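You operate a simulated robot arm through the tools that you are given. There is no shell and no other tool.

You run a simulated robot arm. Do the job below in one go: nothing can be reset, and whatever is moved stays where it is left.

Task
Put things in order on the top of the layout table. At the end: one of the zip sliders from the top of the layout table is on the wide wing of the layout table; the red glue brush stands on top of the blue sanding block; the white chalk marker stands on top of the silver thread wax tin; the silver ferrule stands on top of the green sanding block; whatever was shut is shut again. Leave all else as you found it, and nothing knocked over. Set down upright: zip slider.

The check looks at the end state, three seconds after you hand in, the way a careful person would. Anything else that was tipped, shoved, dropped, spilled or broken makes it a failure.

Robot
A 6-joint arm with a two-finger parallel gripper, fixed in place. Base frame: the origin is on the floor under the middle of its stand, x ahead of it, y to its left, z up; the work surface is at about z = 0.88. Units: m, degrees, N and s.
With the tool pointing down near the work surface it reaches from about 0.26 to 0.66 m from the base axis. Its first joint turns from -66.0 to 66.0 degrees. Payload 2.9 kg.
The TCP is the grasp point between the finger pads, 0.03 m short of the fingertips. In the tool frame z runs along the fingers and y along their closing line. The gripper opens to 0.11 m. The fingers are 0.02 m wide and 0.01 m thick; the gripper's body (0.048 by 0.112 m) begins 0.055 m behind the TCP.
Orientation is told as [roll, pitch, yaw] about the base's x, y, z axes, in that order, counted from this pose: with the fingers straight down and closing along the base's y, the tool's x points along the base's -x, its y along +y and its z along -z.

Tools
- The arm moves only by the tool move_arm. Its arguments are lists of equal length, an entry for each row: "dp": the shift along the tool's x, y, z in units of 500 mm (1.0 is 500 mm), a list of three; "delta_rot": the turn, a rotation vector about the tool's x, y, z in units of 90 degrees (1.0 is 90 degrees), a list of three; "fingers": the finger opening in m, from 0 to 0.11. In form: {"dp": [[x, y, z], ...], "delta_rot": [[ax, ay, az], ...], "fingers": [fingers, ...]}. A call has 1 to 20 rows; each row is the pose to reach, as a shift and turn from the pose commanded when the call began, along the tool's axes at that moment. A call with a number of a shift or a turn outside -1 to 1 is refused whole. Each row takes 0.2 s and may step no farther than 0.05 m and 8.6 degrees from the row before; otherwise, or with a gripper value out of range, the whole call is refused. Where a pose cannot be reached the arm comes as near as it can. A force on the tool above 40 N (or 10 N above the force at the start of the call, whichever is more), or a blocked arm, ends the call early, and 0.2 s more pass. Each finger travels about 0.108 m/s and halts on what it meets, pressing with about 30 N; the grip force reading is that of the motor and also rises with nothing between the fingers. The clock runs only during rows and for 0.2 s after the last one: add rows that repeat a pose to give the fingers time. It gives the time, the measured TCP pose, the force on the tool (base axes), the opening and the grip force at its end, in the units of the frame above (readings bear some noise), with the torque about the TCP (base axes, N m) and any sound that the robot's microphone picked up.
- Cameras (640 x 400 px; columns grow to the right, rows downward): "scene" is fixed at [0.078, 0.4415, 1.3739]; the picture's right is [-0.71, -0.70, 0.00], its down [-0.47, 0.48, -0.74] and it looks along [0.52, -0.53, -0.67] (base axes); focal length 250 px, centre (320, 200). "wrist" rides on the gripper at [0.072, 0.017, -0.103] in the tool frame; the picture's right is [-0.23, 0.97, 0.00], its down [-0.76, -0.18, -0.62] and it looks along [-0.61, -0.14, 0.78] (tool axes); focal length 222 px, centre (320, 200). There is no depth. A picture from a camera that has moved, and an enlarged one, comes with that camera's place and axes in the base frame and with its lens.
- snapshot(camera): a new picture of that camera. No time passes.
- zoom(camera, box): a new picture of the part [left, top, right, bottom] of that camera's present view, enlarged. No time passes.
- sign_off(): hands the job in; it is judged then, once.

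Places have to be worked out from the pictures, the camera data and where the tool is seen. Open the gripper and draw the arm clear of the work before you hand the job in, unless the task says otherwise.

The tools are called after "Call:" as name(argument=value, ...) on one line, values as JSON. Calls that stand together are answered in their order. move_arm: Moves the arm, as the interface text tells. Its arguments: {"type":"object","properties":{"dp":{"type":"array"},"delta_rot":{"type":"array"},"fingers":{"type":"array"}},"required":["dp","delta_rot","fingers"]} The other tools are called the same way: snapshot (camera) takes a picture; zoom (camera, box) takes an enlarged picture of a part of a camera's view; sign_off () hands the job in.

At the start:

```text
time_s: 0.0
position: [0.5023, 0.0374, 1.1678]
ee_rot: [0.0, 0.0, 0.0]
force: [-0.5, -0.6, 0.1]
torque: [0.01, 0.02, -0.01]
gripper_width: 0.11
finger_force: 0.0
```

scene: 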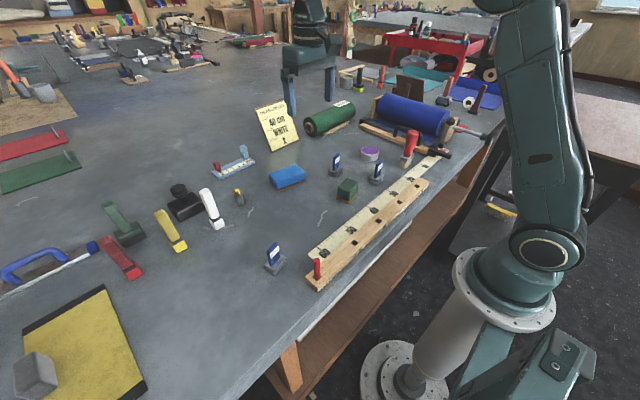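
wrist: 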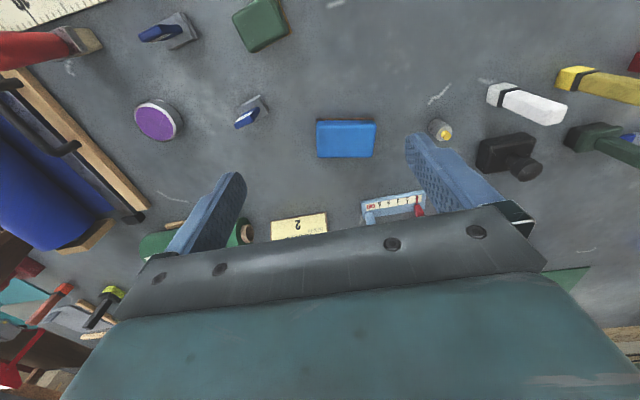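

I'll start by looking more closely at the work area in both cameras before moving anything.

Call:
zoom(camera="scene", box=[200, 80, 460, 300])

Call:
zoom(camera="scene", box=[80, 160, 300, 300])

Call:
zoom(camera="wrist", box=[100, 0, 400, 180])

Call:
zoom(camera="wrist", box=[340, 40, 640, 220])

Call:
zoom(camera="scene", box=[320, 40, 640, 240])

Call:
zoom(camera="scene", box=[0, 0, 240, 150])

```text
1.82 times, centred on (330, 190) of scene
camera zoom: at [0.078, 0.4415, 1.3739], right [-0.71, -0.7, 0.0], down [-0.47, 0.48, -0.74], along [0.52, -0.53, -0.67], focal length 455 px, centre (302, 218)
```

zoom: 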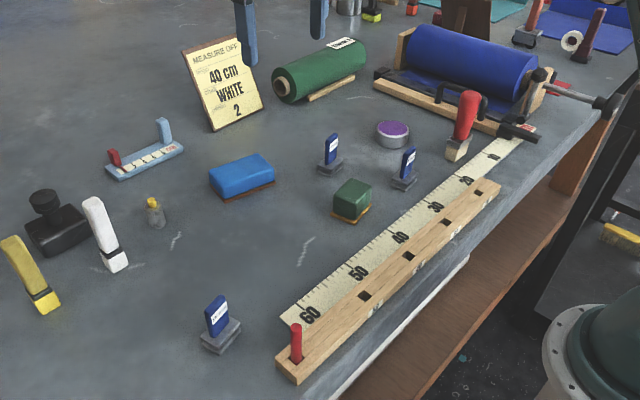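

```text
2.86 times, centred on (190, 230) of scene
camera zoom: at [0.078, 0.4415, 1.3739], right [-0.71, -0.7, 0.0], down [-0.47, 0.48, -0.74], along [0.52, -0.53, -0.67], focal length 716 px, centre (691, 114)
```

zoom: 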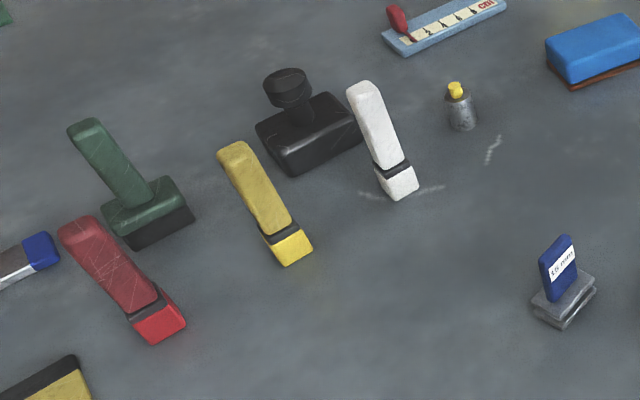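

```text
2.13 times, centred on (250, 90) of wrist
camera zoom: at [0.4307, 0.0539, 1.2698], right [0.23, 0.97, 0.0], down [0.76, -0.18, 0.62], along [0.61, -0.14, -0.78], focal length 474 px, centre (469, 435)
```

zoom: 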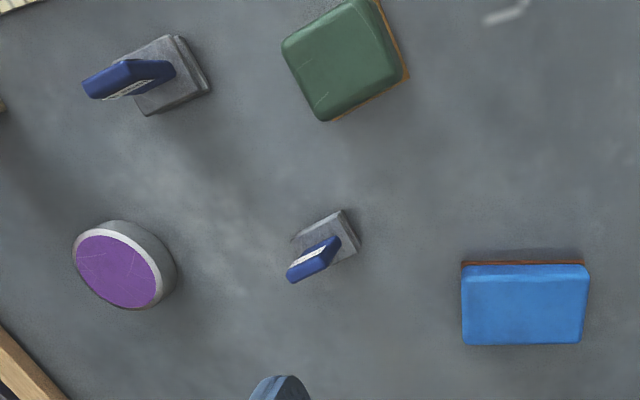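

```text
2.13 times, centred on (490, 130) of wrist
camera zoom: at [0.4307, 0.0539, 1.2698], right [0.23, 0.97, 0.0], down [0.76, -0.18, 0.62], along [0.61, -0.14, -0.78], focal length 474 px, centre (-43, 349)
```

zoom: 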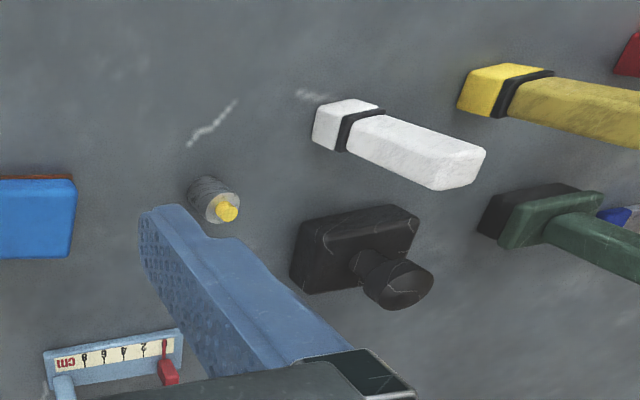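

```text
2.00 times, centred on (480, 140) of scene
camera zoom: at [0.078, 0.4415, 1.3739], right [-0.71, -0.7, 0.0], down [-0.47, 0.48, -0.74], along [0.52, -0.53, -0.67], focal length 501 px, centre (0, 320)
```

zoom: 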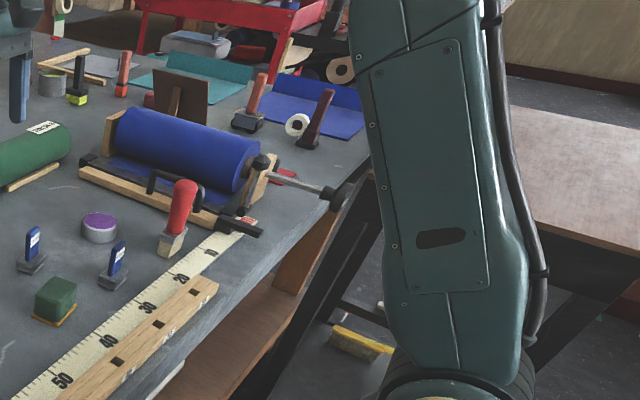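

```text
2.67 times, centred on (120, 75) of scene
camera zoom: at [0.078, 0.4415, 1.3739], right [-0.71, -0.7, 0.0], down [-0.47, 0.48, -0.74], along [0.52, -0.53, -0.67], focal length 668 px, centre (853, 533)
```

zoom: 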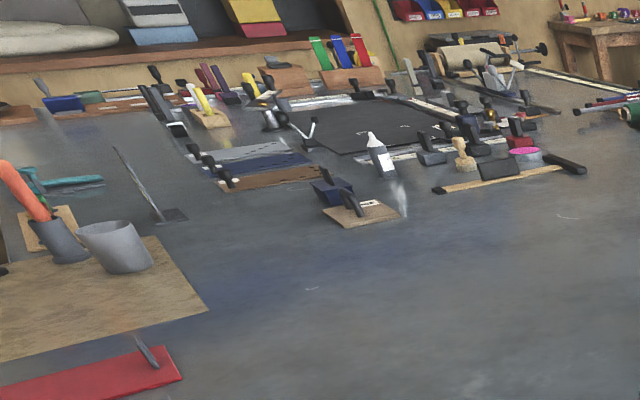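

Places so far, from both cameras: blue block near (0.595, 0.06), green block near (0.42, -0.02), tin near (0.49, -0.24), and the small grey piece with a yellow tip near (0.63, 0.22). I don't yet know where the "wide wing" is, so I'll zoom into the rest of the scene.

Call:
zoom(camera="scene", box=[0, 220, 200, 400])

Call:
zoom(camera="scene", box=[0, 50, 160, 220])

Call:
zoom(camera="scene", box=[330, 0, 530, 120])

Call:
zoom(camera="scene", box=[200, 230, 460, 400])

Call:
zoom(camera="scene", box=[340, 100, 500, 200])

Call:
zoom(camera="wrist", box=[0, 0, 200, 300])

```text
2.22 times, centred on (100, 310) of scene
camera zoom: at [0.078, 0.4415, 1.3739], right [-0.71, -0.7, 0.0], down [-0.47, 0.48, -0.74], along [0.52, -0.53, -0.67], focal length 557 px, centre (809, -44)
```

zoom: 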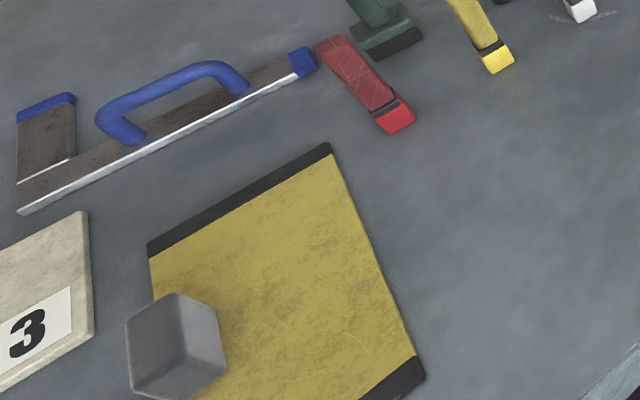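

```text
2.35 times, centred on (80, 135) of scene
camera zoom: at [0.078, 0.4415, 1.3739], right [-0.71, -0.7, 0.0], down [-0.47, 0.48, -0.74], along [0.52, -0.53, -0.67], focal length 589 px, centre (885, 353)
```

zoom: 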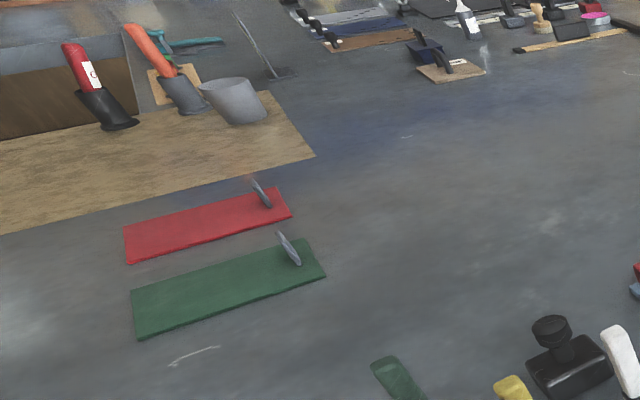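

```text
3.20 times, centred on (430, 60) of scene
camera zoom: at [0.078, 0.4415, 1.3739], right [-0.71, -0.7, 0.0], down [-0.47, 0.48, -0.74], along [0.52, -0.53, -0.67], focal length 801 px, centre (-32, 648)
```

zoom: 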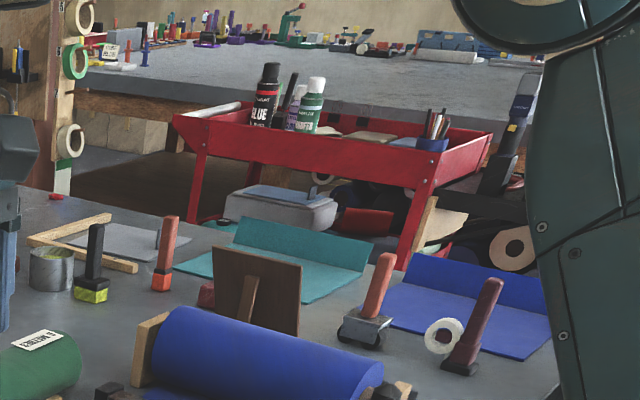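

```text
2.35 times, centred on (330, 315) of scene
camera zoom: at [0.078, 0.4415, 1.3739], right [-0.71, -0.7, 0.0], down [-0.47, 0.48, -0.74], along [0.52, -0.53, -0.67], focal length 589 px, centre (296, -71)
```

zoom: 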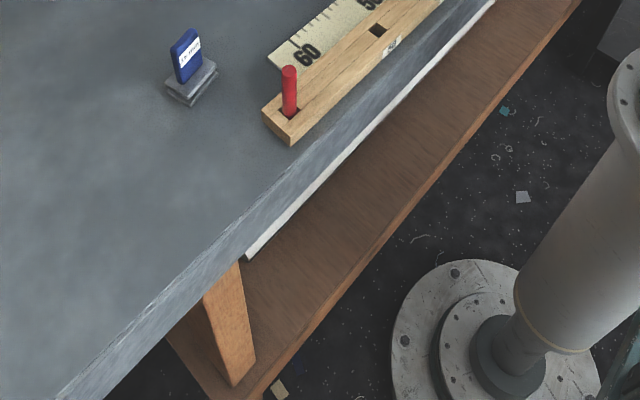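

```text
4.00 times, centred on (420, 150) of scene
camera zoom: at [0.078, 0.4415, 1.3739], right [-0.71, -0.7, 0.0], down [-0.47, 0.48, -0.74], along [0.52, -0.53, -0.67], focal length 1002 px, centre (-80, 400)
```

zoom: 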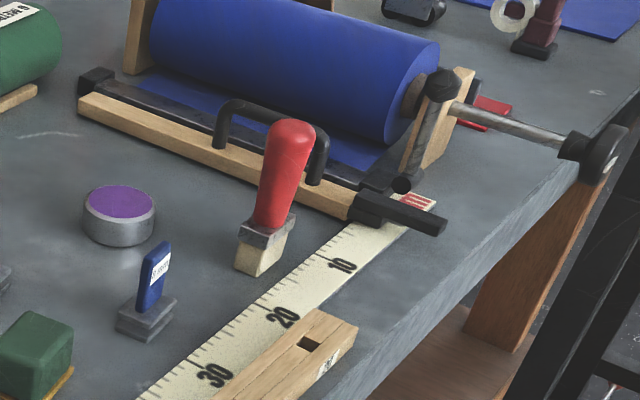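

```text
1.33 times, centred on (100, 150) of wrist
camera zoom: at [0.4307, 0.0539, 1.2698], right [0.23, 0.97, 0.0], down [0.76, -0.18, 0.62], along [0.61, -0.14, -0.78], focal length 296 px, centre (613, 267)
```

zoom: 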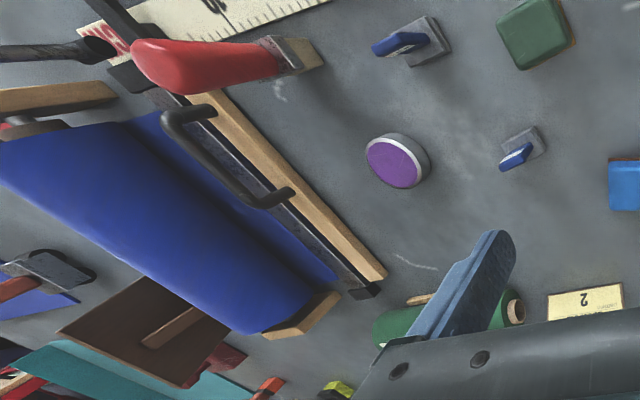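

The red-handled brush by the cutter at the right looks like the glue brush, and the three grey-and-blue tagged pieces look like the zip sliders. I'll move the wrist high over the left side and yaw it to look that way, to find the wing.

Call:
move_arm(dp=[[0.03, 0.053, -0.01], [0.06, 0.105, -0.02], [0.09, 0.158, -0.03], [0.12, 0.21, -0.04], [0.15, 0.263, -0.05], [0.18, 0.316, -0.06], [0.21, 0.368, -0.07], [0.24, 0.42, -0.08], [0.27, 0.473, -0.09], [0.3, 0.526, -0.1]], delta_rot=[[0, 0, -0.09], [0, 0, -0.18], [0, 0, -0.27], [0, 0, -0.36], [0, 0, -0.45], [0, 0, -0.54], [0, 0, -0.63], [0, 0, -0.72], [0, 0, -0.81], [0, 0, -0.9]], fingers=[0.11, 0.11, 0.11, 0.11, 0.11, 0.11, 0.11, 0.11, 0.11, 0.11])

```text
time_s: 2.2
position: [0.3523, 0.2998, 1.2159]
ee_rot: [0.0, 0.0, 81.1]
force: [-0.5, 0.3, 0.2]
torque: [-0.01, -0.01, -0.02]
gripper_width: 0.1098
finger_force: 0.1
```

The arm reached (0.352, 0.300, 1.216) at yaw 81, so I'll take pictures from here.

Call:
snapshot(camera="wrist")

Call:
snapshot(camera="scene")

```text
taken
camera wrist: at [0.3254, 0.2312, 1.3185], right [-0.93, 0.37, 0.0], down [0.29, 0.73, 0.62], along [0.23, 0.58, -0.78], focal length 222 px, centre (320, 200)
```

wrist: 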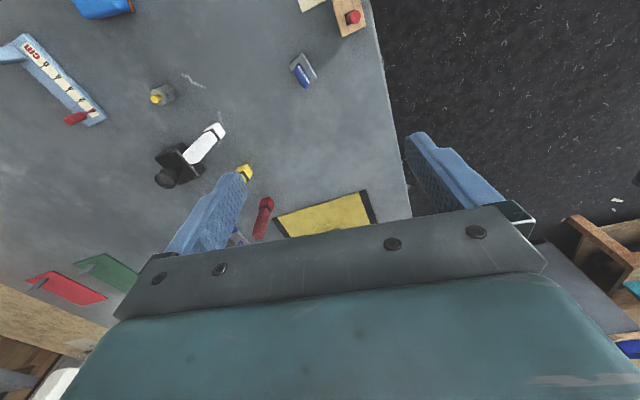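

```text
taken
```

scene: 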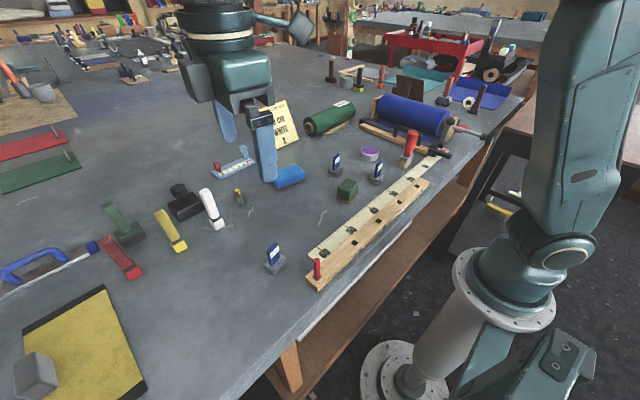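

The table goes on past what I can see. I'll tilt the tool so the wrist camera looks farther out to the left.

Call:
move_arm(dp=[[0, 0, -0.01], [0, 0, -0.02], [0, 0, -0.03], [0, 0, -0.04], [0, 0, -0.05]], delta_rot=[[0, -0.09, 0], [0, -0.18, 0], [0, -0.27, 0], [0, -0.36, 0], [0, -0.45, 0]], fingers=[0.11, 0.11, 0.11, 0.11, 0.11])

Call:
snapshot(camera="wrist")

```text
time_s: 3.4
position: [0.353, 0.2988, 1.2426]
ee_rot: [0.0, -40.6, 80.9]
force: [-0.9, 0.4, 0.0]
torque: [0.01, 0.02, 0.02]
gripper_width: 0.11
finger_force: 0.0
```

```text
taken
camera wrist: at [0.3173, 0.1816, 1.2727], right [-0.94, 0.32, 0.15], down [0.2, 0.14, 0.97], along [0.29, 0.94, -0.2], focal length 222 px, centre (320, 200)
```

wrist: 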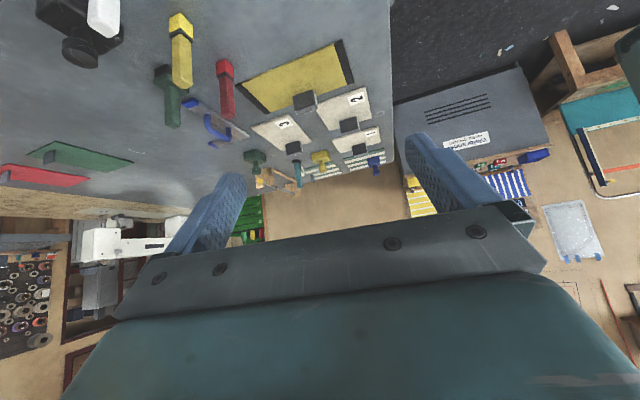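

The view is upside down. The table's left end shows with cards on it, and there is a grey vented box beside the front edge, so I'll zoom in there.

Call:
zoom(camera="wrist", box=[380, 40, 640, 260])

Call:
zoom(camera="wrist", box=[140, 20, 420, 220])

```text
1.82 times, centred on (510, 150) of wrist
camera zoom: at [0.3173, 0.1816, 1.2727], right [-0.94, 0.32, 0.15], down [0.2, 0.14, 0.97], along [0.29, 0.94, -0.2], focal length 404 px, centre (-26, 291)
```

zoom: 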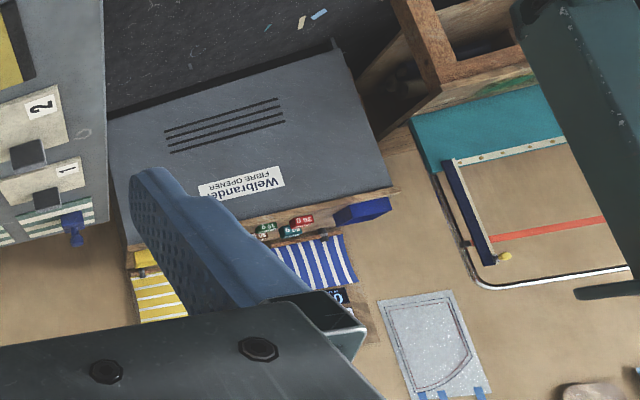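

```text
2.00 times, centred on (280, 120) of wrist
camera zoom: at [0.3173, 0.1816, 1.2727], right [-0.94, 0.32, 0.15], down [0.2, 0.14, 0.97], along [0.29, 0.94, -0.2], focal length 444 px, centre (400, 360)
```

zoom: 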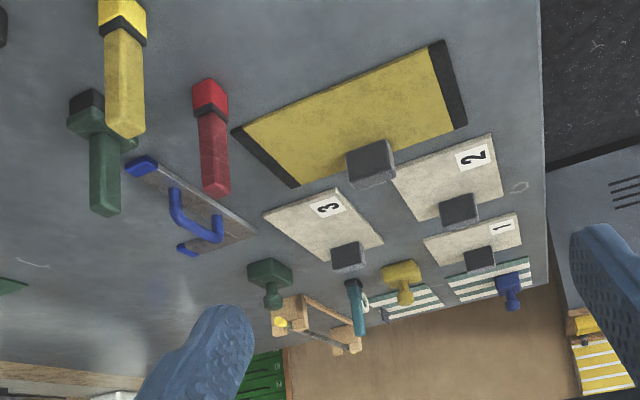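

Nothing like a wing within reach on the left. I'll level the tool again, then look across to the right.

Call:
move_arm(dp=[[0, 0, 0], [0, 0, 0], [0, 0, 0], [0, 0, 0], [0, 0, 0]], delta_rot=[[0, 0.09, 0], [0, 0.18, 0], [0, 0.27, 0], [0, 0.36, 0], [0, 0.451, 0]], fingers=[0.11, 0.11, 0.11, 0.11, 0.11])

```text
time_s: 4.6
position: [0.368, 0.2874, 1.2347]
ee_rot: [-1.8, -2.8, 81.6]
force: [1.1, 0.7, 0.3]
torque: [0.01, 0.06, 0.0]
gripper_width: 0.11
finger_force: 0.1
out of reach, approached as far as the arm can: row 4, 5
```

Now I'll swing over to the right side in two steps, yawing back toward -Y as I go.

Call:
move_arm(dp=[[0.048, -0.01, 0.01], [0.096, -0.02, 0.02], [0.144, -0.03, 0.03], [0.192, -0.04, 0.04], [0.24, -0.05, 0.05], [0.288, -0.06, 0.06], [0.336, -0.07, 0.06], [0.384, -0.08, 0.06], [0.432, -0.094, 0.06]], delta_rot=[[0, 0, 0.093], [0, 0, 0.186], [0, 0, 0.279], [0, 0, 0.372], [0, 0, 0.465], [0, 0, 0.558], [0, 0, 0.651], [0, 0, 0.744], [0, 0, 0.837]], fingers=[0.11, 0.11, 0.11, 0.11, 0.11, 0.11, 0.11, 0.11, 0.11])

```text
time_s: 6.8
position: [0.3674, 0.1008, 1.1998]
ee_rot: [5.6, -2.8, 22.2]
force: [0.5, 0.5, -0.5]
torque: [-0.02, 0.0, 0.03]
gripper_width: 0.1099
finger_force: 0.1
out of reach, approached as far as the arm can: row 2, 3, 4, 5, 6, 7, 8
stopped in row 9: the arm was blocked; the commanded pose is now the measured one
```

The arm was too high so close to its base, and it stopped at about (0.367, 0.10, 1.20). I'll bring it back out to a comfortable radius and level the tool at yaw 0.

Call:
move_arm(dp=[[-0.034, -0.057, 0.02], [-0.068, -0.114, 0.04], [-0.102, -0.171, 0.06], [-0.136, -0.228, 0.06], [-0.171, -0.286, 0.06]], delta_rot=[[0.0136, 0.004, 0.05], [0.027, 0.008, 0.099], [0.041, 0.011, 0.149], [0.054, 0.015, 0.198], [0.068, 0.019, 0.248]], fingers=[0.11, 0.11, 0.11, 0.11, 0.11])

```text
time_s: 8.0
position: [0.5004, 0.0047, 1.1596]
ee_rot: [0.0, -0.1, -0.1]
force: [0.3, 0.2, -0.1]
torque: [0.02, 0.02, 0.03]
gripper_width: 0.1098
finger_force: 0.0
```

Level again at (0.50, 0.00, 1.16). Next I'll swing right and yaw toward -Y, staying at about 0.49 m radius.

Call:
move_arm(dp=[[0.02, -0.064, 0], [0.04, -0.128, 0], [0.06, -0.191, 0], [0.08, -0.255, 0], [0.1, -0.319, 0], [0.12, -0.383, 0], [0.14, -0.446, 0], [0.16, -0.51, 0]], delta_rot=[[0, 0, 0.083], [0, 0, 0.167], [0, 0, 0.25], [0, 0, 0.333], [0, 0, 0.417], [0, 0, 0.5], [0, 0, 0.583], [0, 0, 0.667]], fingers=[0.11, 0.11, 0.11, 0.11, 0.11, 0.11, 0.11, 0.11])

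Call:
snapshot(camera="wrist")

```text
time_s: 9.8
position: [0.421, -0.2507, 1.1616]
ee_rot: [-0.1, -0.1, -60.0]
force: [-0.1, -0.5, -0.4]
torque: [-0.01, 0.01, -0.02]
gripper_width: 0.1099
finger_force: 0.0
```

```text
taken
camera wrist: at [0.3998, -0.1781, 1.2652], right [0.96, 0.29, 0.0], down [0.23, -0.75, 0.62], along [0.18, -0.6, -0.78], focal length 222 px, centre (320, 200)
```

wrist: 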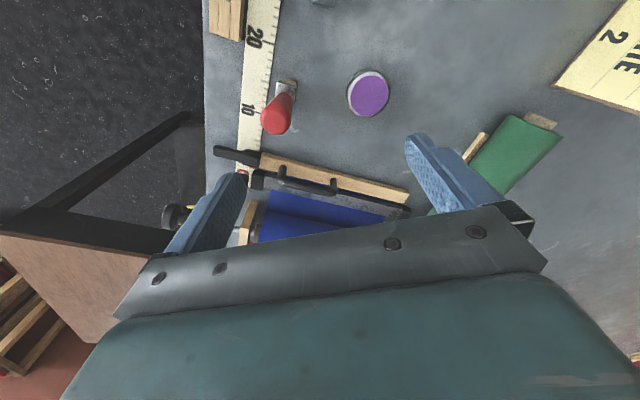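

Apart from a separate out-of-reach brown-topped table, there's no obvious wing on the right either. In the scene view there is a white strip under the table's front edge, so I'll zoom in tightly along that edge.

Call:
zoom(camera="scene", box=[250, 260, 350, 380])

Call:
zoom(camera="scene", box=[340, 170, 460, 270])

Call:
zoom(camera="scene", box=[420, 80, 560, 200])

Call:
zoom(camera="scene", box=[200, 130, 300, 210])

Call:
zoom(camera="wrist", box=[180, 0, 420, 240])

```text
3.33 times, centred on (300, 320) of scene
camera zoom: at [0.078, 0.4415, 1.3739], right [-0.71, -0.7, 0.0], down [-0.47, 0.48, -0.74], along [0.52, -0.53, -0.67], focal length 835 px, centre (387, -200)
```

zoom: 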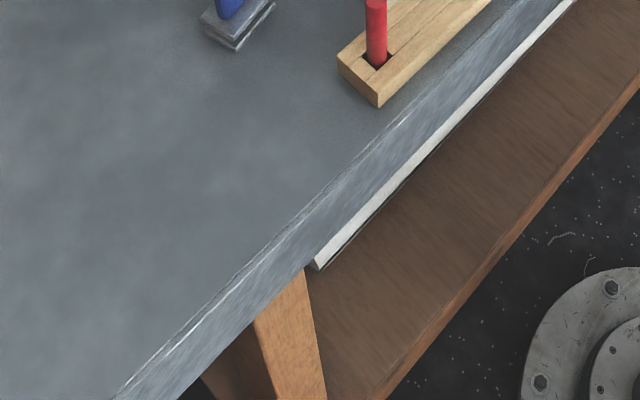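

```text
4.00 times, centred on (400, 220) of scene
camera zoom: at [0.078, 0.4415, 1.3739], right [-0.71, -0.7, 0.0], down [-0.47, 0.48, -0.74], along [0.52, -0.53, -0.67], focal length 1002 px, centre (0, 120)
```

zoom: 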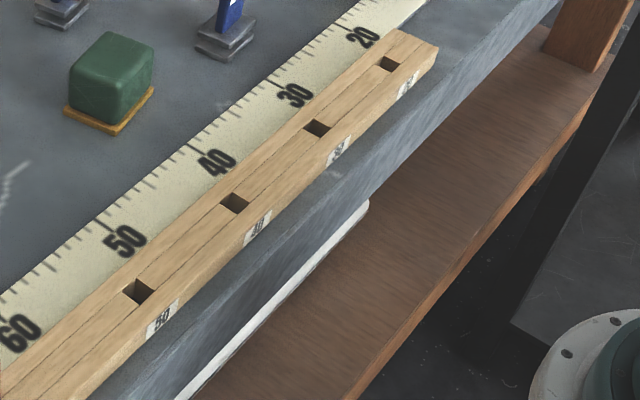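

```text
3.33 times, centred on (490, 140) of scene
camera zoom: at [0.078, 0.4415, 1.3739], right [-0.71, -0.7, 0.0], down [-0.47, 0.48, -0.74], along [0.52, -0.53, -0.67], focal length 835 px, centre (-247, 400)
```

zoom: 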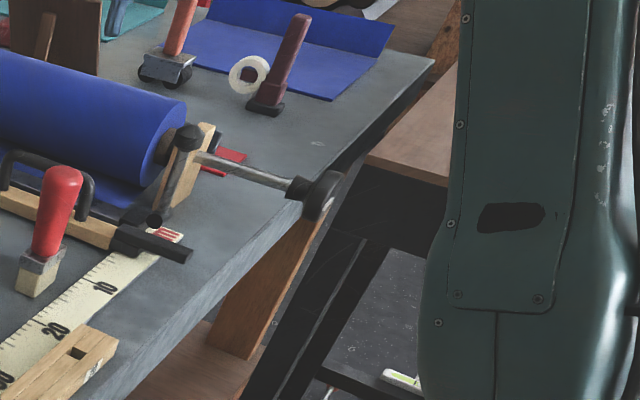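

```text
5.00 times, centred on (250, 170) of scene
camera zoom: at [0.078, 0.4415, 1.3739], right [-0.71, -0.7, 0.0], down [-0.47, 0.48, -0.74], along [0.52, -0.53, -0.67], focal length 1252 px, centre (670, 350)
```

zoom: 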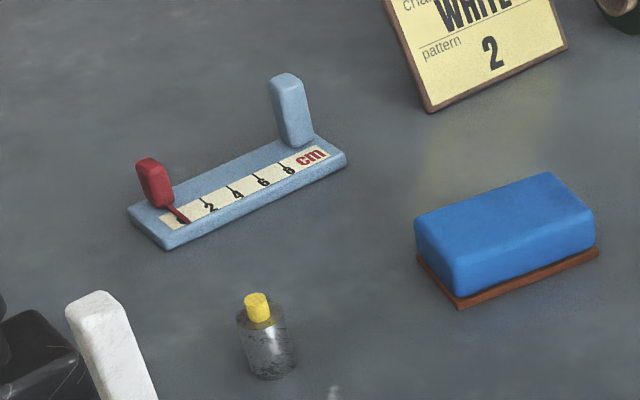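

```text
1.67 times, centred on (300, 120) of wrist
camera zoom: at [0.3998, -0.1781, 1.2652], right [0.96, 0.29, 0.0], down [0.23, -0.75, 0.62], along [0.18, -0.6, -0.78], focal length 370 px, centre (353, 333)
```

zoom: 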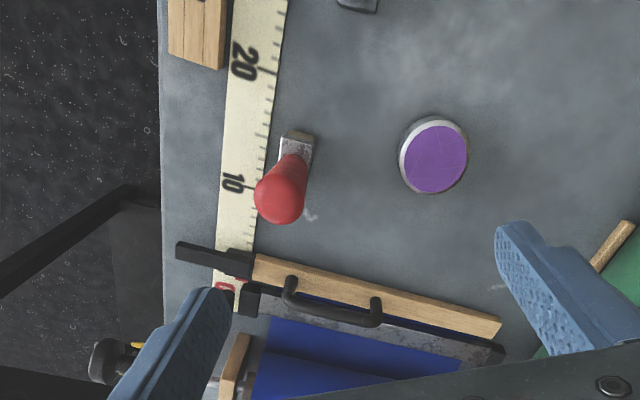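

I still need to see more around the robot's stand and directly beneath. I'll zoom on the scene's lower right and on the zip sliders' tags.

Call:
zoom(camera="scene", box=[340, 200, 640, 400])

Call:
zoom(camera="scene", box=[480, 90, 640, 250])

Call:
zoom(camera="scene", box=[255, 235, 295, 280])

Call:
zoom(camera="scene", box=[320, 145, 390, 190])

Call:
zoom(camera="scene", box=[0, 0, 160, 60])

```text
2.00 times, centred on (490, 300) of scene
camera zoom: at [0.078, 0.4415, 1.3739], right [-0.71, -0.7, 0.0], down [-0.47, 0.48, -0.74], along [0.52, -0.53, -0.67], focal length 501 px, centre (-20, 0)
```

zoom: 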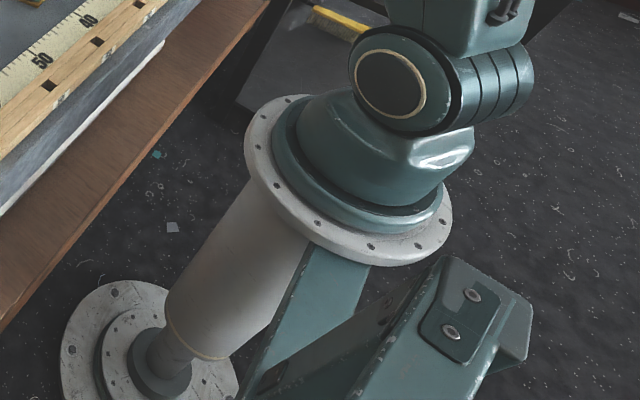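

```text
2.50 times, centred on (560, 170) of scene
camera zoom: at [0.078, 0.4415, 1.3739], right [-0.71, -0.7, 0.0], down [-0.47, 0.48, -0.74], along [0.52, -0.53, -0.67], focal length 626 px, centre (-280, 275)
```

zoom: 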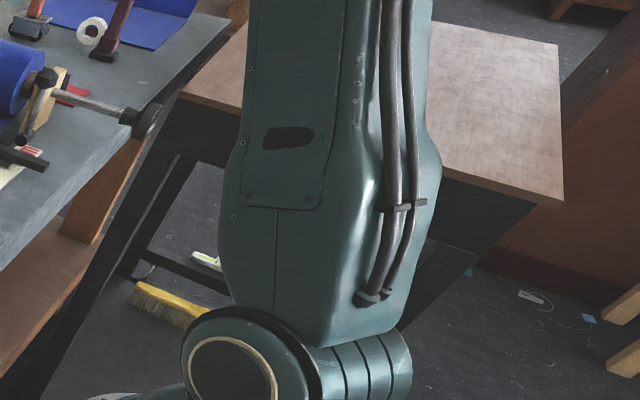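

```text
8.89 times, centred on (275, 258) of scene
camera zoom: at [0.078, 0.4415, 1.3739], right [-0.71, -0.7, 0.0], down [-0.47, 0.48, -0.74], along [0.52, -0.53, -0.67], focal length 2226 px, centre (720, -311)
```

zoom: 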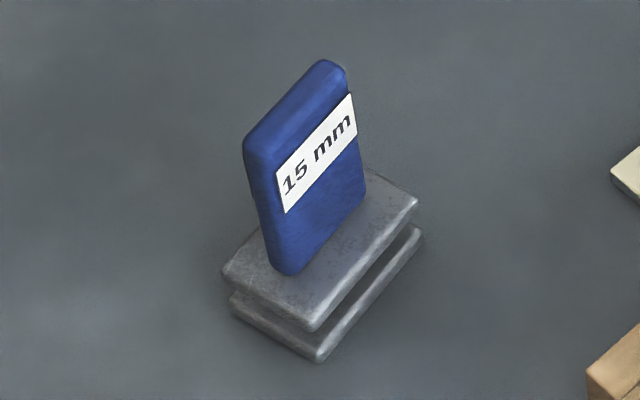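

```text
8.89 times, centred on (355, 168) of scene
camera zoom: at [0.078, 0.4415, 1.3739], right [-0.71, -0.7, 0.0], down [-0.47, 0.48, -0.74], along [0.52, -0.53, -0.67], focal length 2226 px, centre (9, 489)
```

zoom: 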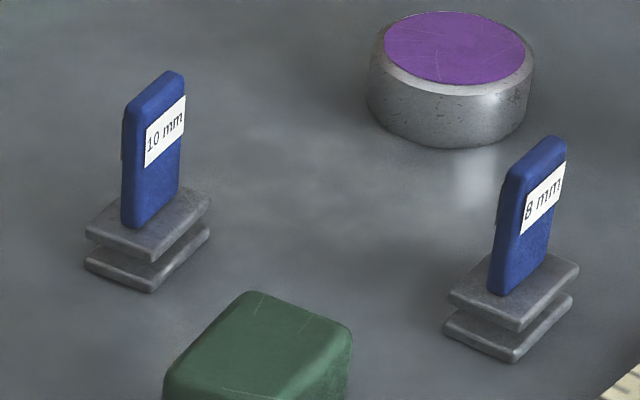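

```text
4.00 times, centred on (80, 30) of scene
camera zoom: at [0.078, 0.4415, 1.3739], right [-0.71, -0.7, 0.0], down [-0.47, 0.48, -0.74], along [0.52, -0.53, -0.67], focal length 1002 px, centre (1280, 880)
```

zoom: 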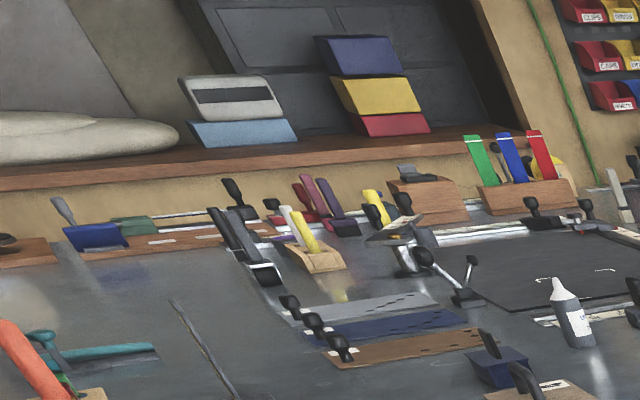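

The tags read 10, 8 and 15 mm, so those three are the zip sliders. I'll take a fresh scene picture now that the arm has moved, to see the parts it hid before.

Call:
snapshot(camera="scene")

Call:
zoom(camera="scene", box=[160, 0, 400, 150])

```text
taken
```

scene: 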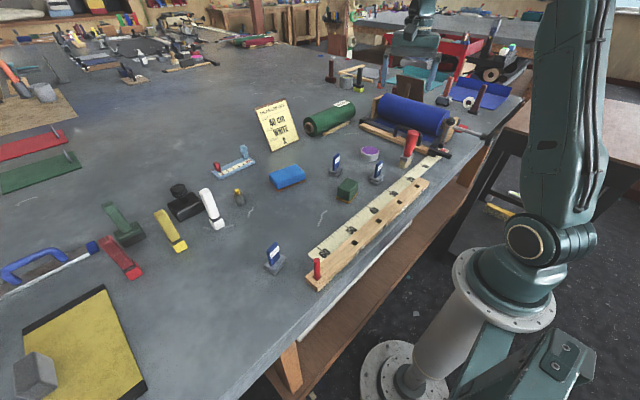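

```text
2.67 times, centred on (280, 75) of scene
camera zoom: at [0.078, 0.4415, 1.3739], right [-0.71, -0.7, 0.0], down [-0.47, 0.48, -0.74], along [0.52, -0.53, -0.67], focal length 668 px, centre (427, 533)
```

zoom: 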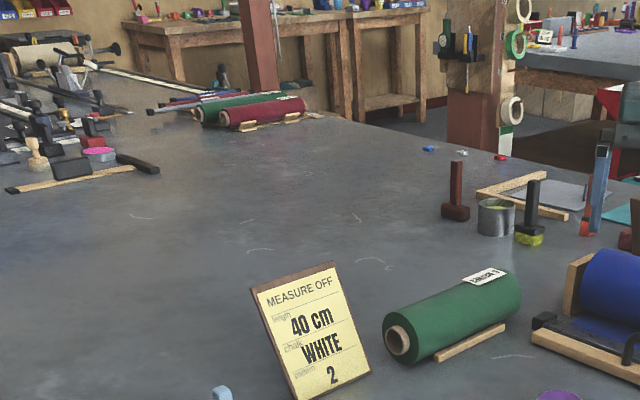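

The tabletop itself shows no separate wing. I'll move the wrist to the middle front and tilt it to look back over the front edge and the space between table and robot.

Call:
move_arm(dp=[[0.072, 0.05, 0.01], [0.144, 0.1, 0.02], [0.216, 0.15, 0.03], [0.288, 0.2, 0.04], [0.36, 0.25, 0.05], [0.432, 0.3, 0.06], [0.504, 0.35, 0.07], [0.576, 0.402, 0.08]], delta_rot=[[0, 0, -0.083], [0, 0, -0.167], [0, 0, -0.25], [0, 0, -0.333], [0, 0, -0.417], [0, 0, -0.5], [0, 0, -0.583], [0, 0, -0.667]], fingers=[0.11, 0.11, 0.11, 0.11, 0.11, 0.11, 0.11, 0.11])

Call:
move_arm(dp=[[0.04, 0, 0.02], [0.08, 0, 0.04], [0.12, 0, 0.06], [0.16, 0, 0.08], [0.2, 0, 0.1]], delta_rot=[[0, 0.07, 0], [0, 0.14, 0], [0, 0.21, 0], [0, 0.28, 0], [0, 0.35, 0]], fingers=[0.11, 0.11, 0.11, 0.11, 0.11])

Call:
snapshot(camera="wrist")

```text
time_s: 11.6
position: [0.4519, 0.0996, 1.1227]
ee_rot: [0.1, -0.2, 0.3]
force: [0.6, 0.7, 0.0]
torque: [0.03, 0.01, -0.01]
gripper_width: 0.1101
finger_force: 0.0
```

```text
time_s: 12.8
position: [0.3525, 0.0985, 1.0684]
ee_rot: [-0.8, 31.1, -1.2]
force: [-2.0, 0.4, 0.9]
torque: [0.03, -0.2, 0.03]
gripper_width: 0.11
finger_force: 0.1
```

```text
taken
camera wrist: at [0.345, 0.1171, 1.1934], right [0.21, 0.97, -0.13], down [0.97, -0.19, 0.14], along [0.11, -0.15, -0.98], focal length 222 px, centre (320, 200)
```

wrist: 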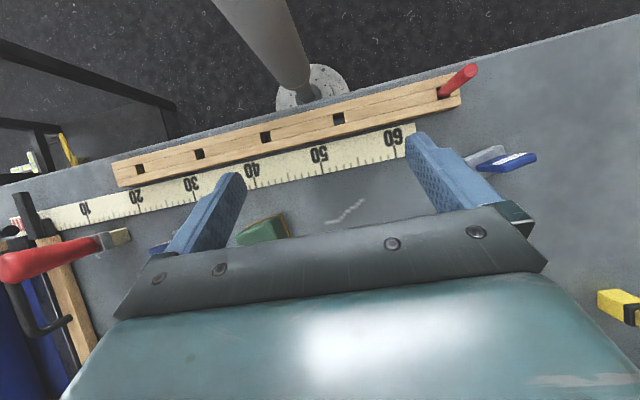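

The front of the table is just the rail, the tape and the floor beyond. I'll level the tool close to the front edge so the wrist camera sits outside the table and can see its front face and that white strip.

Call:
move_arm(dp=[[0.019, 0, 0.03], [0.038, 0, 0.06], [0.058, 0, 0.09], [0.077, 0, 0.12], [0.096, 0, 0.151]], delta_rot=[[0, -0.07, 0], [0, -0.14, 0], [0, -0.21, 0], [0, -0.28, 0], [0, -0.345, 0]], fingers=[0.11, 0.11, 0.11, 0.11, 0.11])

Call:
snapshot(camera="wrist")

```text
time_s: 14.0
position: [0.271, 0.1, 1.0311]
ee_rot: [-0.1, 0.4, 0.1]
force: [0.1, 0.3, -0.6]
torque: [0.01, 0.03, 0.0]
gripper_width: 0.1101
finger_force: 0.1
out of reach, approached as far as the arm can: row 1
```

```text
taken
camera wrist: at [0.1995, 0.1173, 1.1347], right [0.22, 0.97, 0.0], down [0.77, -0.18, 0.62], along [0.6, -0.14, -0.78], focal length 222 px, centre (320, 200)
```

wrist: 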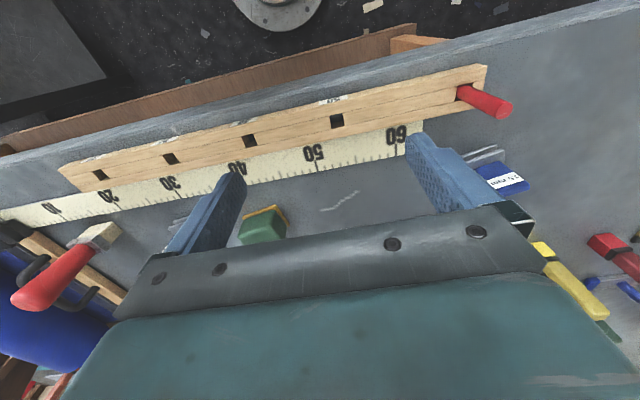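

Call:
zoom(camera="wrist", box=[200, 0, 520, 160])

Call:
zoom(camera="wrist", box=[0, 40, 260, 240])

```text
2.00 times, centred on (360, 80) of wrist
camera zoom: at [0.1995, 0.1173, 1.1347], right [0.22, 0.97, 0.0], down [0.77, -0.18, 0.62], along [0.6, -0.14, -0.78], focal length 444 px, centre (240, 440)
```

zoom: 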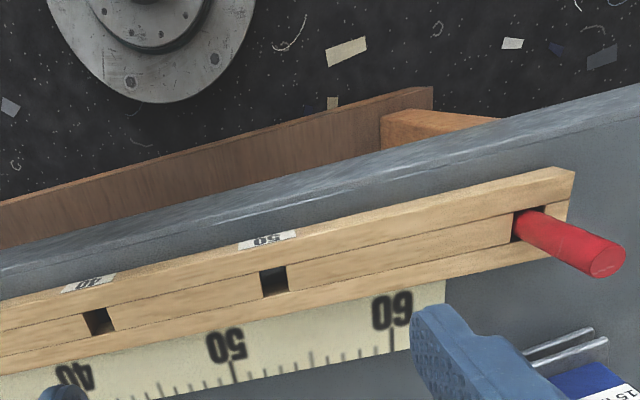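

```text
2.00 times, centred on (130, 140) of wrist
camera zoom: at [0.1995, 0.1173, 1.1347], right [0.22, 0.97, 0.0], down [0.77, -0.18, 0.62], along [0.6, -0.14, -0.78], focal length 444 px, centre (700, 320)
```

zoom: 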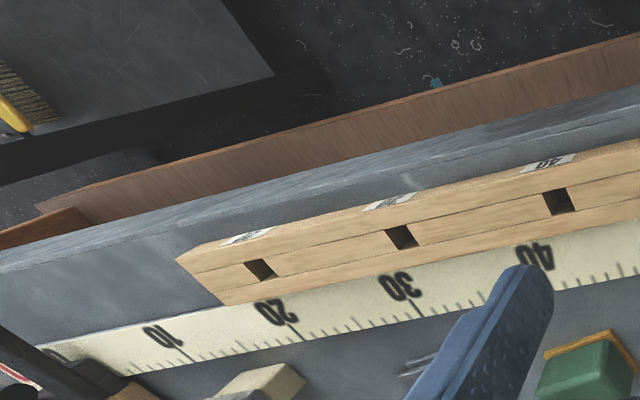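

There is no ledge on the front face; the white strip is recessed underneath. I'll get a better look at the brown-topped unit to the right, which stands against the table's front edge.

Call:
move_arm(dp=[[-0.05, -0.072, -0.02], [-0.1, -0.143, -0.04], [-0.15, -0.215, -0.06], [-0.2, -0.287, -0.08], [-0.25, -0.358, -0.1], [-0.3, -0.43, -0.12], [-0.28, -0.502, -0.14], [-0.26, -0.573, -0.16], [-0.24, -0.645, -0.18], [-0.22, -0.717, -0.2], [-0.2, -0.788, -0.2], [-0.18, -0.86, -0.2]], delta_rot=[[0, 0, 0.074], [0, 0, 0.148], [0, 0, 0.222], [0, 0, 0.296], [0, 0, 0.37], [0, 0, 0.444], [0, 0, 0.518], [0, 0, 0.593], [0, 0, 0.667], [0, 0, 0.741], [0, 0, 0.815], [0, 0, 0.889]], fingers=[0.11, 0.11, 0.11, 0.11, 0.11, 0.11, 0.11, 0.11, 0.11, 0.11, 0.11, 0.11])

Call:
move_arm(dp=[[0, 0, 0], [0, 0, 0], [0, 0, 0], [0, 0, 0]], delta_rot=[[0, -0.09, 0], [0, -0.18, 0], [0, -0.27, 0], [0, -0.36, 0]], fingers=[0.11, 0.11, 0.11, 0.11])

Call:
snapshot(camera="wrist")

```text
time_s: 16.6
position: [0.3624, -0.3284, 1.1337]
ee_rot: [-0.4, 0.1, -80.0]
force: [0.5, -0.6, 0.4]
torque: [0.02, 0.05, -0.04]
gripper_width: 0.11
finger_force: 0.0
```

```text
time_s: 17.6
position: [0.3623, -0.3298, 1.1322]
ee_rot: [-0.5, -32.5, -79.5]
force: [0.1, -0.5, 0.0]
torque: [0.01, -0.01, 0.04]
gripper_width: 0.11
finger_force: 0.2
```

```text
taken
camera wrist: at [0.3596, -0.2114, 1.1795], right [0.99, -0.02, 0.12], down [-0.11, -0.33, 0.94], along [0.02, -0.94, -0.33], focal length 222 px, centre (320, 200)
```

wrist: 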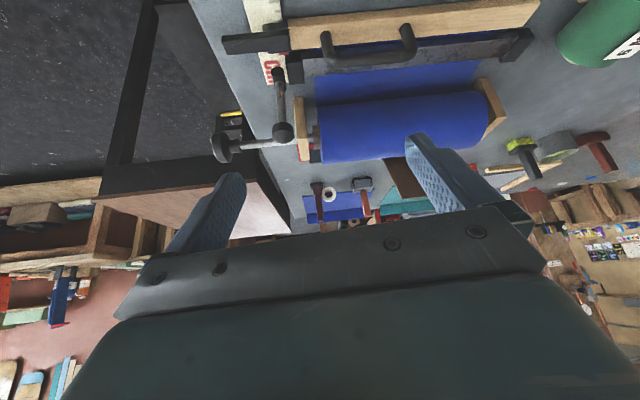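

Call:
zoom(camera="wrist", box=[0, 0, 320, 240])

Call:
zoom(camera="wrist", box=[220, 0, 580, 240])

```text
1.67 times, centred on (160, 120) of wrist
camera zoom: at [0.3596, -0.2114, 1.1795], right [0.99, -0.02, 0.12], down [-0.11, -0.33, 0.94], along [0.02, -0.94, -0.33], focal length 370 px, centre (587, 333)
```

zoom: 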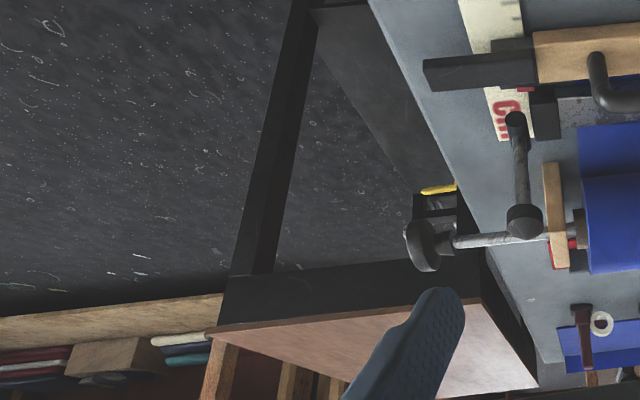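

```text
1.67 times, centred on (400, 120) of wrist
camera zoom: at [0.3596, -0.2114, 1.1795], right [0.99, -0.02, 0.12], down [-0.11, -0.33, 0.94], along [0.02, -0.94, -0.33], focal length 370 px, centre (187, 333)
```

zoom: 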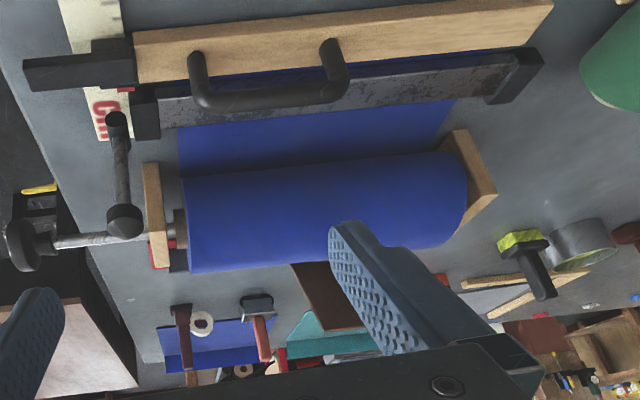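

The brown-topped unit is a separate table, about 0.8 m off to the side and out of reach. I'll level the tool and go to the left end of the front edge, to look along and under the table's front where the white strip is.

Call:
move_arm(dp=[[0, 0, 0], [0, 0, 0], [0, 0, 0], [0, 0, 0]], delta_rot=[[0, 0.09, 0], [0, 0.18, 0], [0, 0.27, 0], [0, 0.361, 0]], fingers=[0.11, 0.11, 0.11, 0.11])

Call:
move_arm(dp=[[0.078, 0.036, 0.01], [0.155, 0.072, 0.02], [0.233, 0.108, 0.03], [0.31, 0.144, 0.04], [0.388, 0.18, 0.05], [0.465, 0.216, 0.06], [0.543, 0.252, 0.06], [0.62, 0.288, 0.06]], delta_rot=[[0, 0, -0.049], [0, 0, -0.097], [0, 0, -0.146], [0, 0, -0.195], [0, 0, -0.243], [0, 0, -0.292], [0, 0, -0.34], [0, 0, -0.389]], fingers=[0.1, 0.08, 0.06, 0.04, 0.03, 0.03, 0.03, 0.03])

```text
time_s: 18.6
position: [0.3628, -0.3305, 1.1316]
ee_rot: [-0.3, 0.1, -79.9]
force: [0.7, 0.3, -0.6]
torque: [0.02, -0.03, 0.02]
gripper_width: 0.11
finger_force: 0.0
```

```text
time_s: 20.4
position: [0.4514, -0.0017, 1.1004]
ee_rot: [-0.3, 0.2, -45.0]
force: [0.6, 0.2, 0.2]
torque: [0.02, -0.08, 0.02]
gripper_width: 0.03
finger_force: 0.1
```

Good. Next I'll move over to the left and then out past the front edge, staying above table height.

Call:
move_arm(dp=[[0.072, 0.041, 0.011], [0.144, 0.082, 0.022], [0.217, 0.123, 0.033], [0.289, 0.164, 0.044], [0.361, 0.204, 0.056], [0.433, 0.245, 0.067], [0.506, 0.286, 0.078], [0.578, 0.327, 0.089], [0.65, 0.368, 0.1]], delta_rot=[[0, 0, 0], [0, 0, 0], [0, 0, 0], [0, 0, 0], [0, 0, 0], [0, 0, 0], [0, 0, 0], [0, 0, 0], [0, 0, 0]], fingers=[0.03, 0.03, 0.03, 0.03, 0.03, 0.03, 0.03, 0.03, 0.03])

Call:
move_arm(dp=[[0.045, -0.045, 0.048], [0.09, -0.09, 0.096], [0.136, -0.136, 0.144], [0.181, -0.181, 0.192], [0.226, -0.226, 0.24]], delta_rot=[[0, 0, 0], [0, 0, 0], [0, 0, 0], [0, 0, 0], [0, 0, 0]], fingers=[0.03, 0.03, 0.03, 0.03, 0.03])

Call:
snapshot(camera="wrist")

```text
time_s: 22.4
position: [0.3487, 0.3617, 1.0514]
ee_rot: [-0.2, 0.3, -44.9]
force: [-0.9, 0.1, -0.4]
torque: [-0.03, 0.0, -0.02]
gripper_width: 0.0301
finger_force: 0.0
```

```text
time_s: 23.6
position: [0.1876, 0.3605, 0.9347]
ee_rot: [-0.2, 0.3, -44.9]
force: [0.1, -0.7, 0.4]
torque: [0.02, 0.0, 0.01]
gripper_width: 0.03
finger_force: 0.0
```

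```text
taken
camera wrist: at [0.1496, 0.4244, 1.0372], right [0.85, 0.53, 0.0], down [0.42, -0.66, 0.62], along [0.32, -0.53, -0.79], focal length 222 px, centre (320, 200)
```

wrist: 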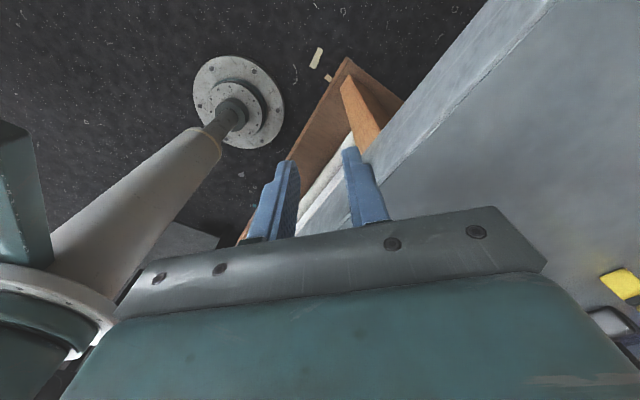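

Call:
zoom(camera="wrist", box=[220, 40, 460, 240])

Call:
snapshot(camera="scene")

```text
2.00 times, centred on (340, 140) of wrist
camera zoom: at [0.1496, 0.4244, 1.0372], right [0.85, 0.53, 0.0], down [0.42, -0.66, 0.62], along [0.32, -0.53, -0.79], focal length 444 px, centre (280, 320)
```

zoom: 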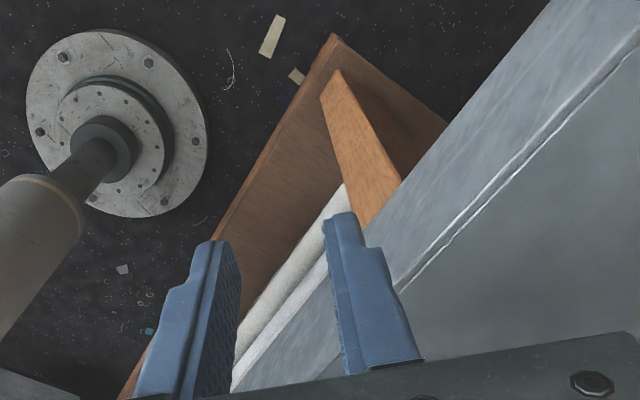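

```text
taken
```

scene: 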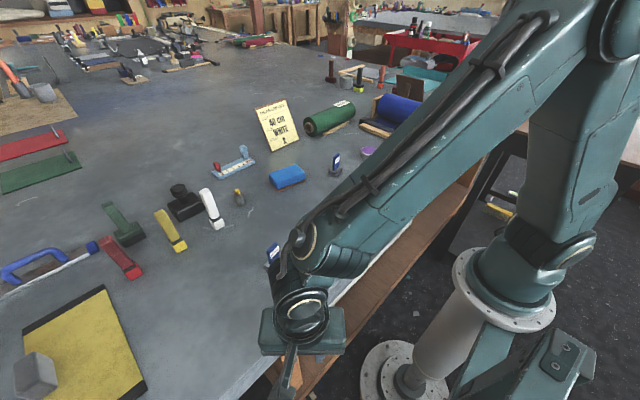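

The white strip is only a roll or box stored on the lower shelf, so it isn't a wing. I'll lift back over the table and survey the left front part of the tabletop more carefully.

Call:
move_arm(dp=[[-0.045, 0.045, -0.068], [-0.09, 0.09, -0.136], [-0.136, 0.136, -0.204], [-0.181, 0.181, -0.272], [-0.226, 0.226, -0.34]], delta_rot=[[0, 0, 0], [0, 0, 0], [0, 0, 0], [0, 0, 0], [0, 0, 0]], fingers=[0.03, 0.03, 0.03, 0.03, 0.03])

Call:
move_arm(dp=[[0, 0, -0.01], [0, 0, -0.02], [0, 0, -0.03], [0, 0, -0.04], [0, 0, -0.05], [0, 0, -0.06], [0, 0, -0.07], [0, 0, -0.08], [0, 0, -0.09], [0, 0, -0.1], [0, 0, -0.1]], delta_rot=[[0, 0, -0.09], [0, 0, -0.18], [0, 0, -0.27], [0, 0, -0.36], [0, 0, -0.45], [0, 0, -0.54], [0, 0, -0.63], [0, 0, -0.72], [0, 0, -0.81], [0, 0, -0.9], [0, 0, -0.99]], fingers=[0.03, 0.03, 0.03, 0.03, 0.03, 0.03, 0.03, 0.03, 0.03, 0.03, 0.03])

Call:
snapshot(camera="wrist")

Call:
snapshot(camera="scene")

```text
time_s: 24.8
position: [0.3516, 0.3591, 1.1041]
ee_rot: [-0.3, 0.3, -44.8]
force: [0.9, -0.3, 1.1]
torque: [-0.01, 0.01, -0.01]
gripper_width: 0.03
finger_force: 0.0
```

```text
time_s: 27.2
position: [0.3515, 0.3606, 1.1528]
ee_rot: [0.4, 0.3, 44.4]
force: [0.6, -0.2, 0.1]
torque: [-0.02, 0.01, -0.01]
gripper_width: 0.0297
finger_force: 0.1
```

```text
taken
camera wrist: at [0.288, 0.3217, 1.2552], right [-0.52, 0.85, 0.0], down [0.67, 0.4, 0.62], along [0.53, 0.32, -0.79], focal length 222 px, centre (320, 200)
```

wrist: 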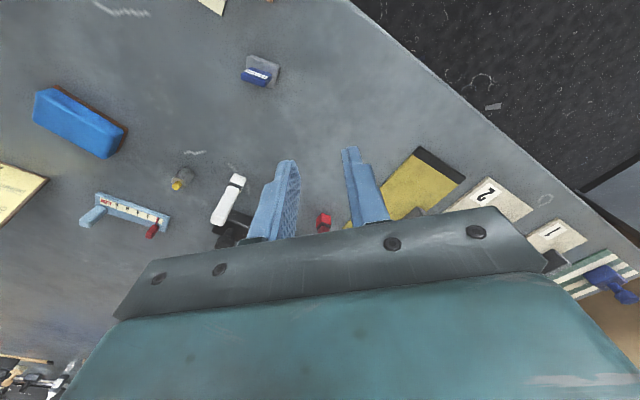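

```text
taken
```

scene: 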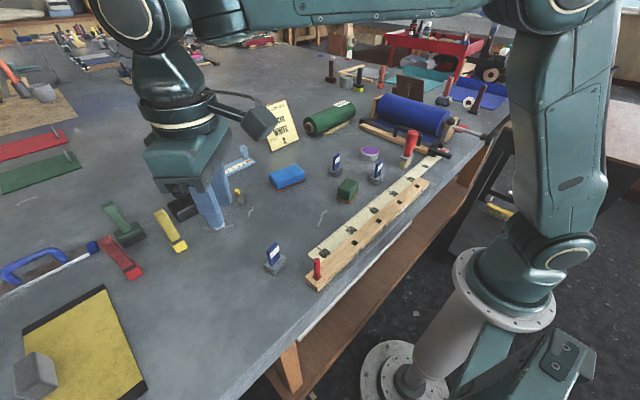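

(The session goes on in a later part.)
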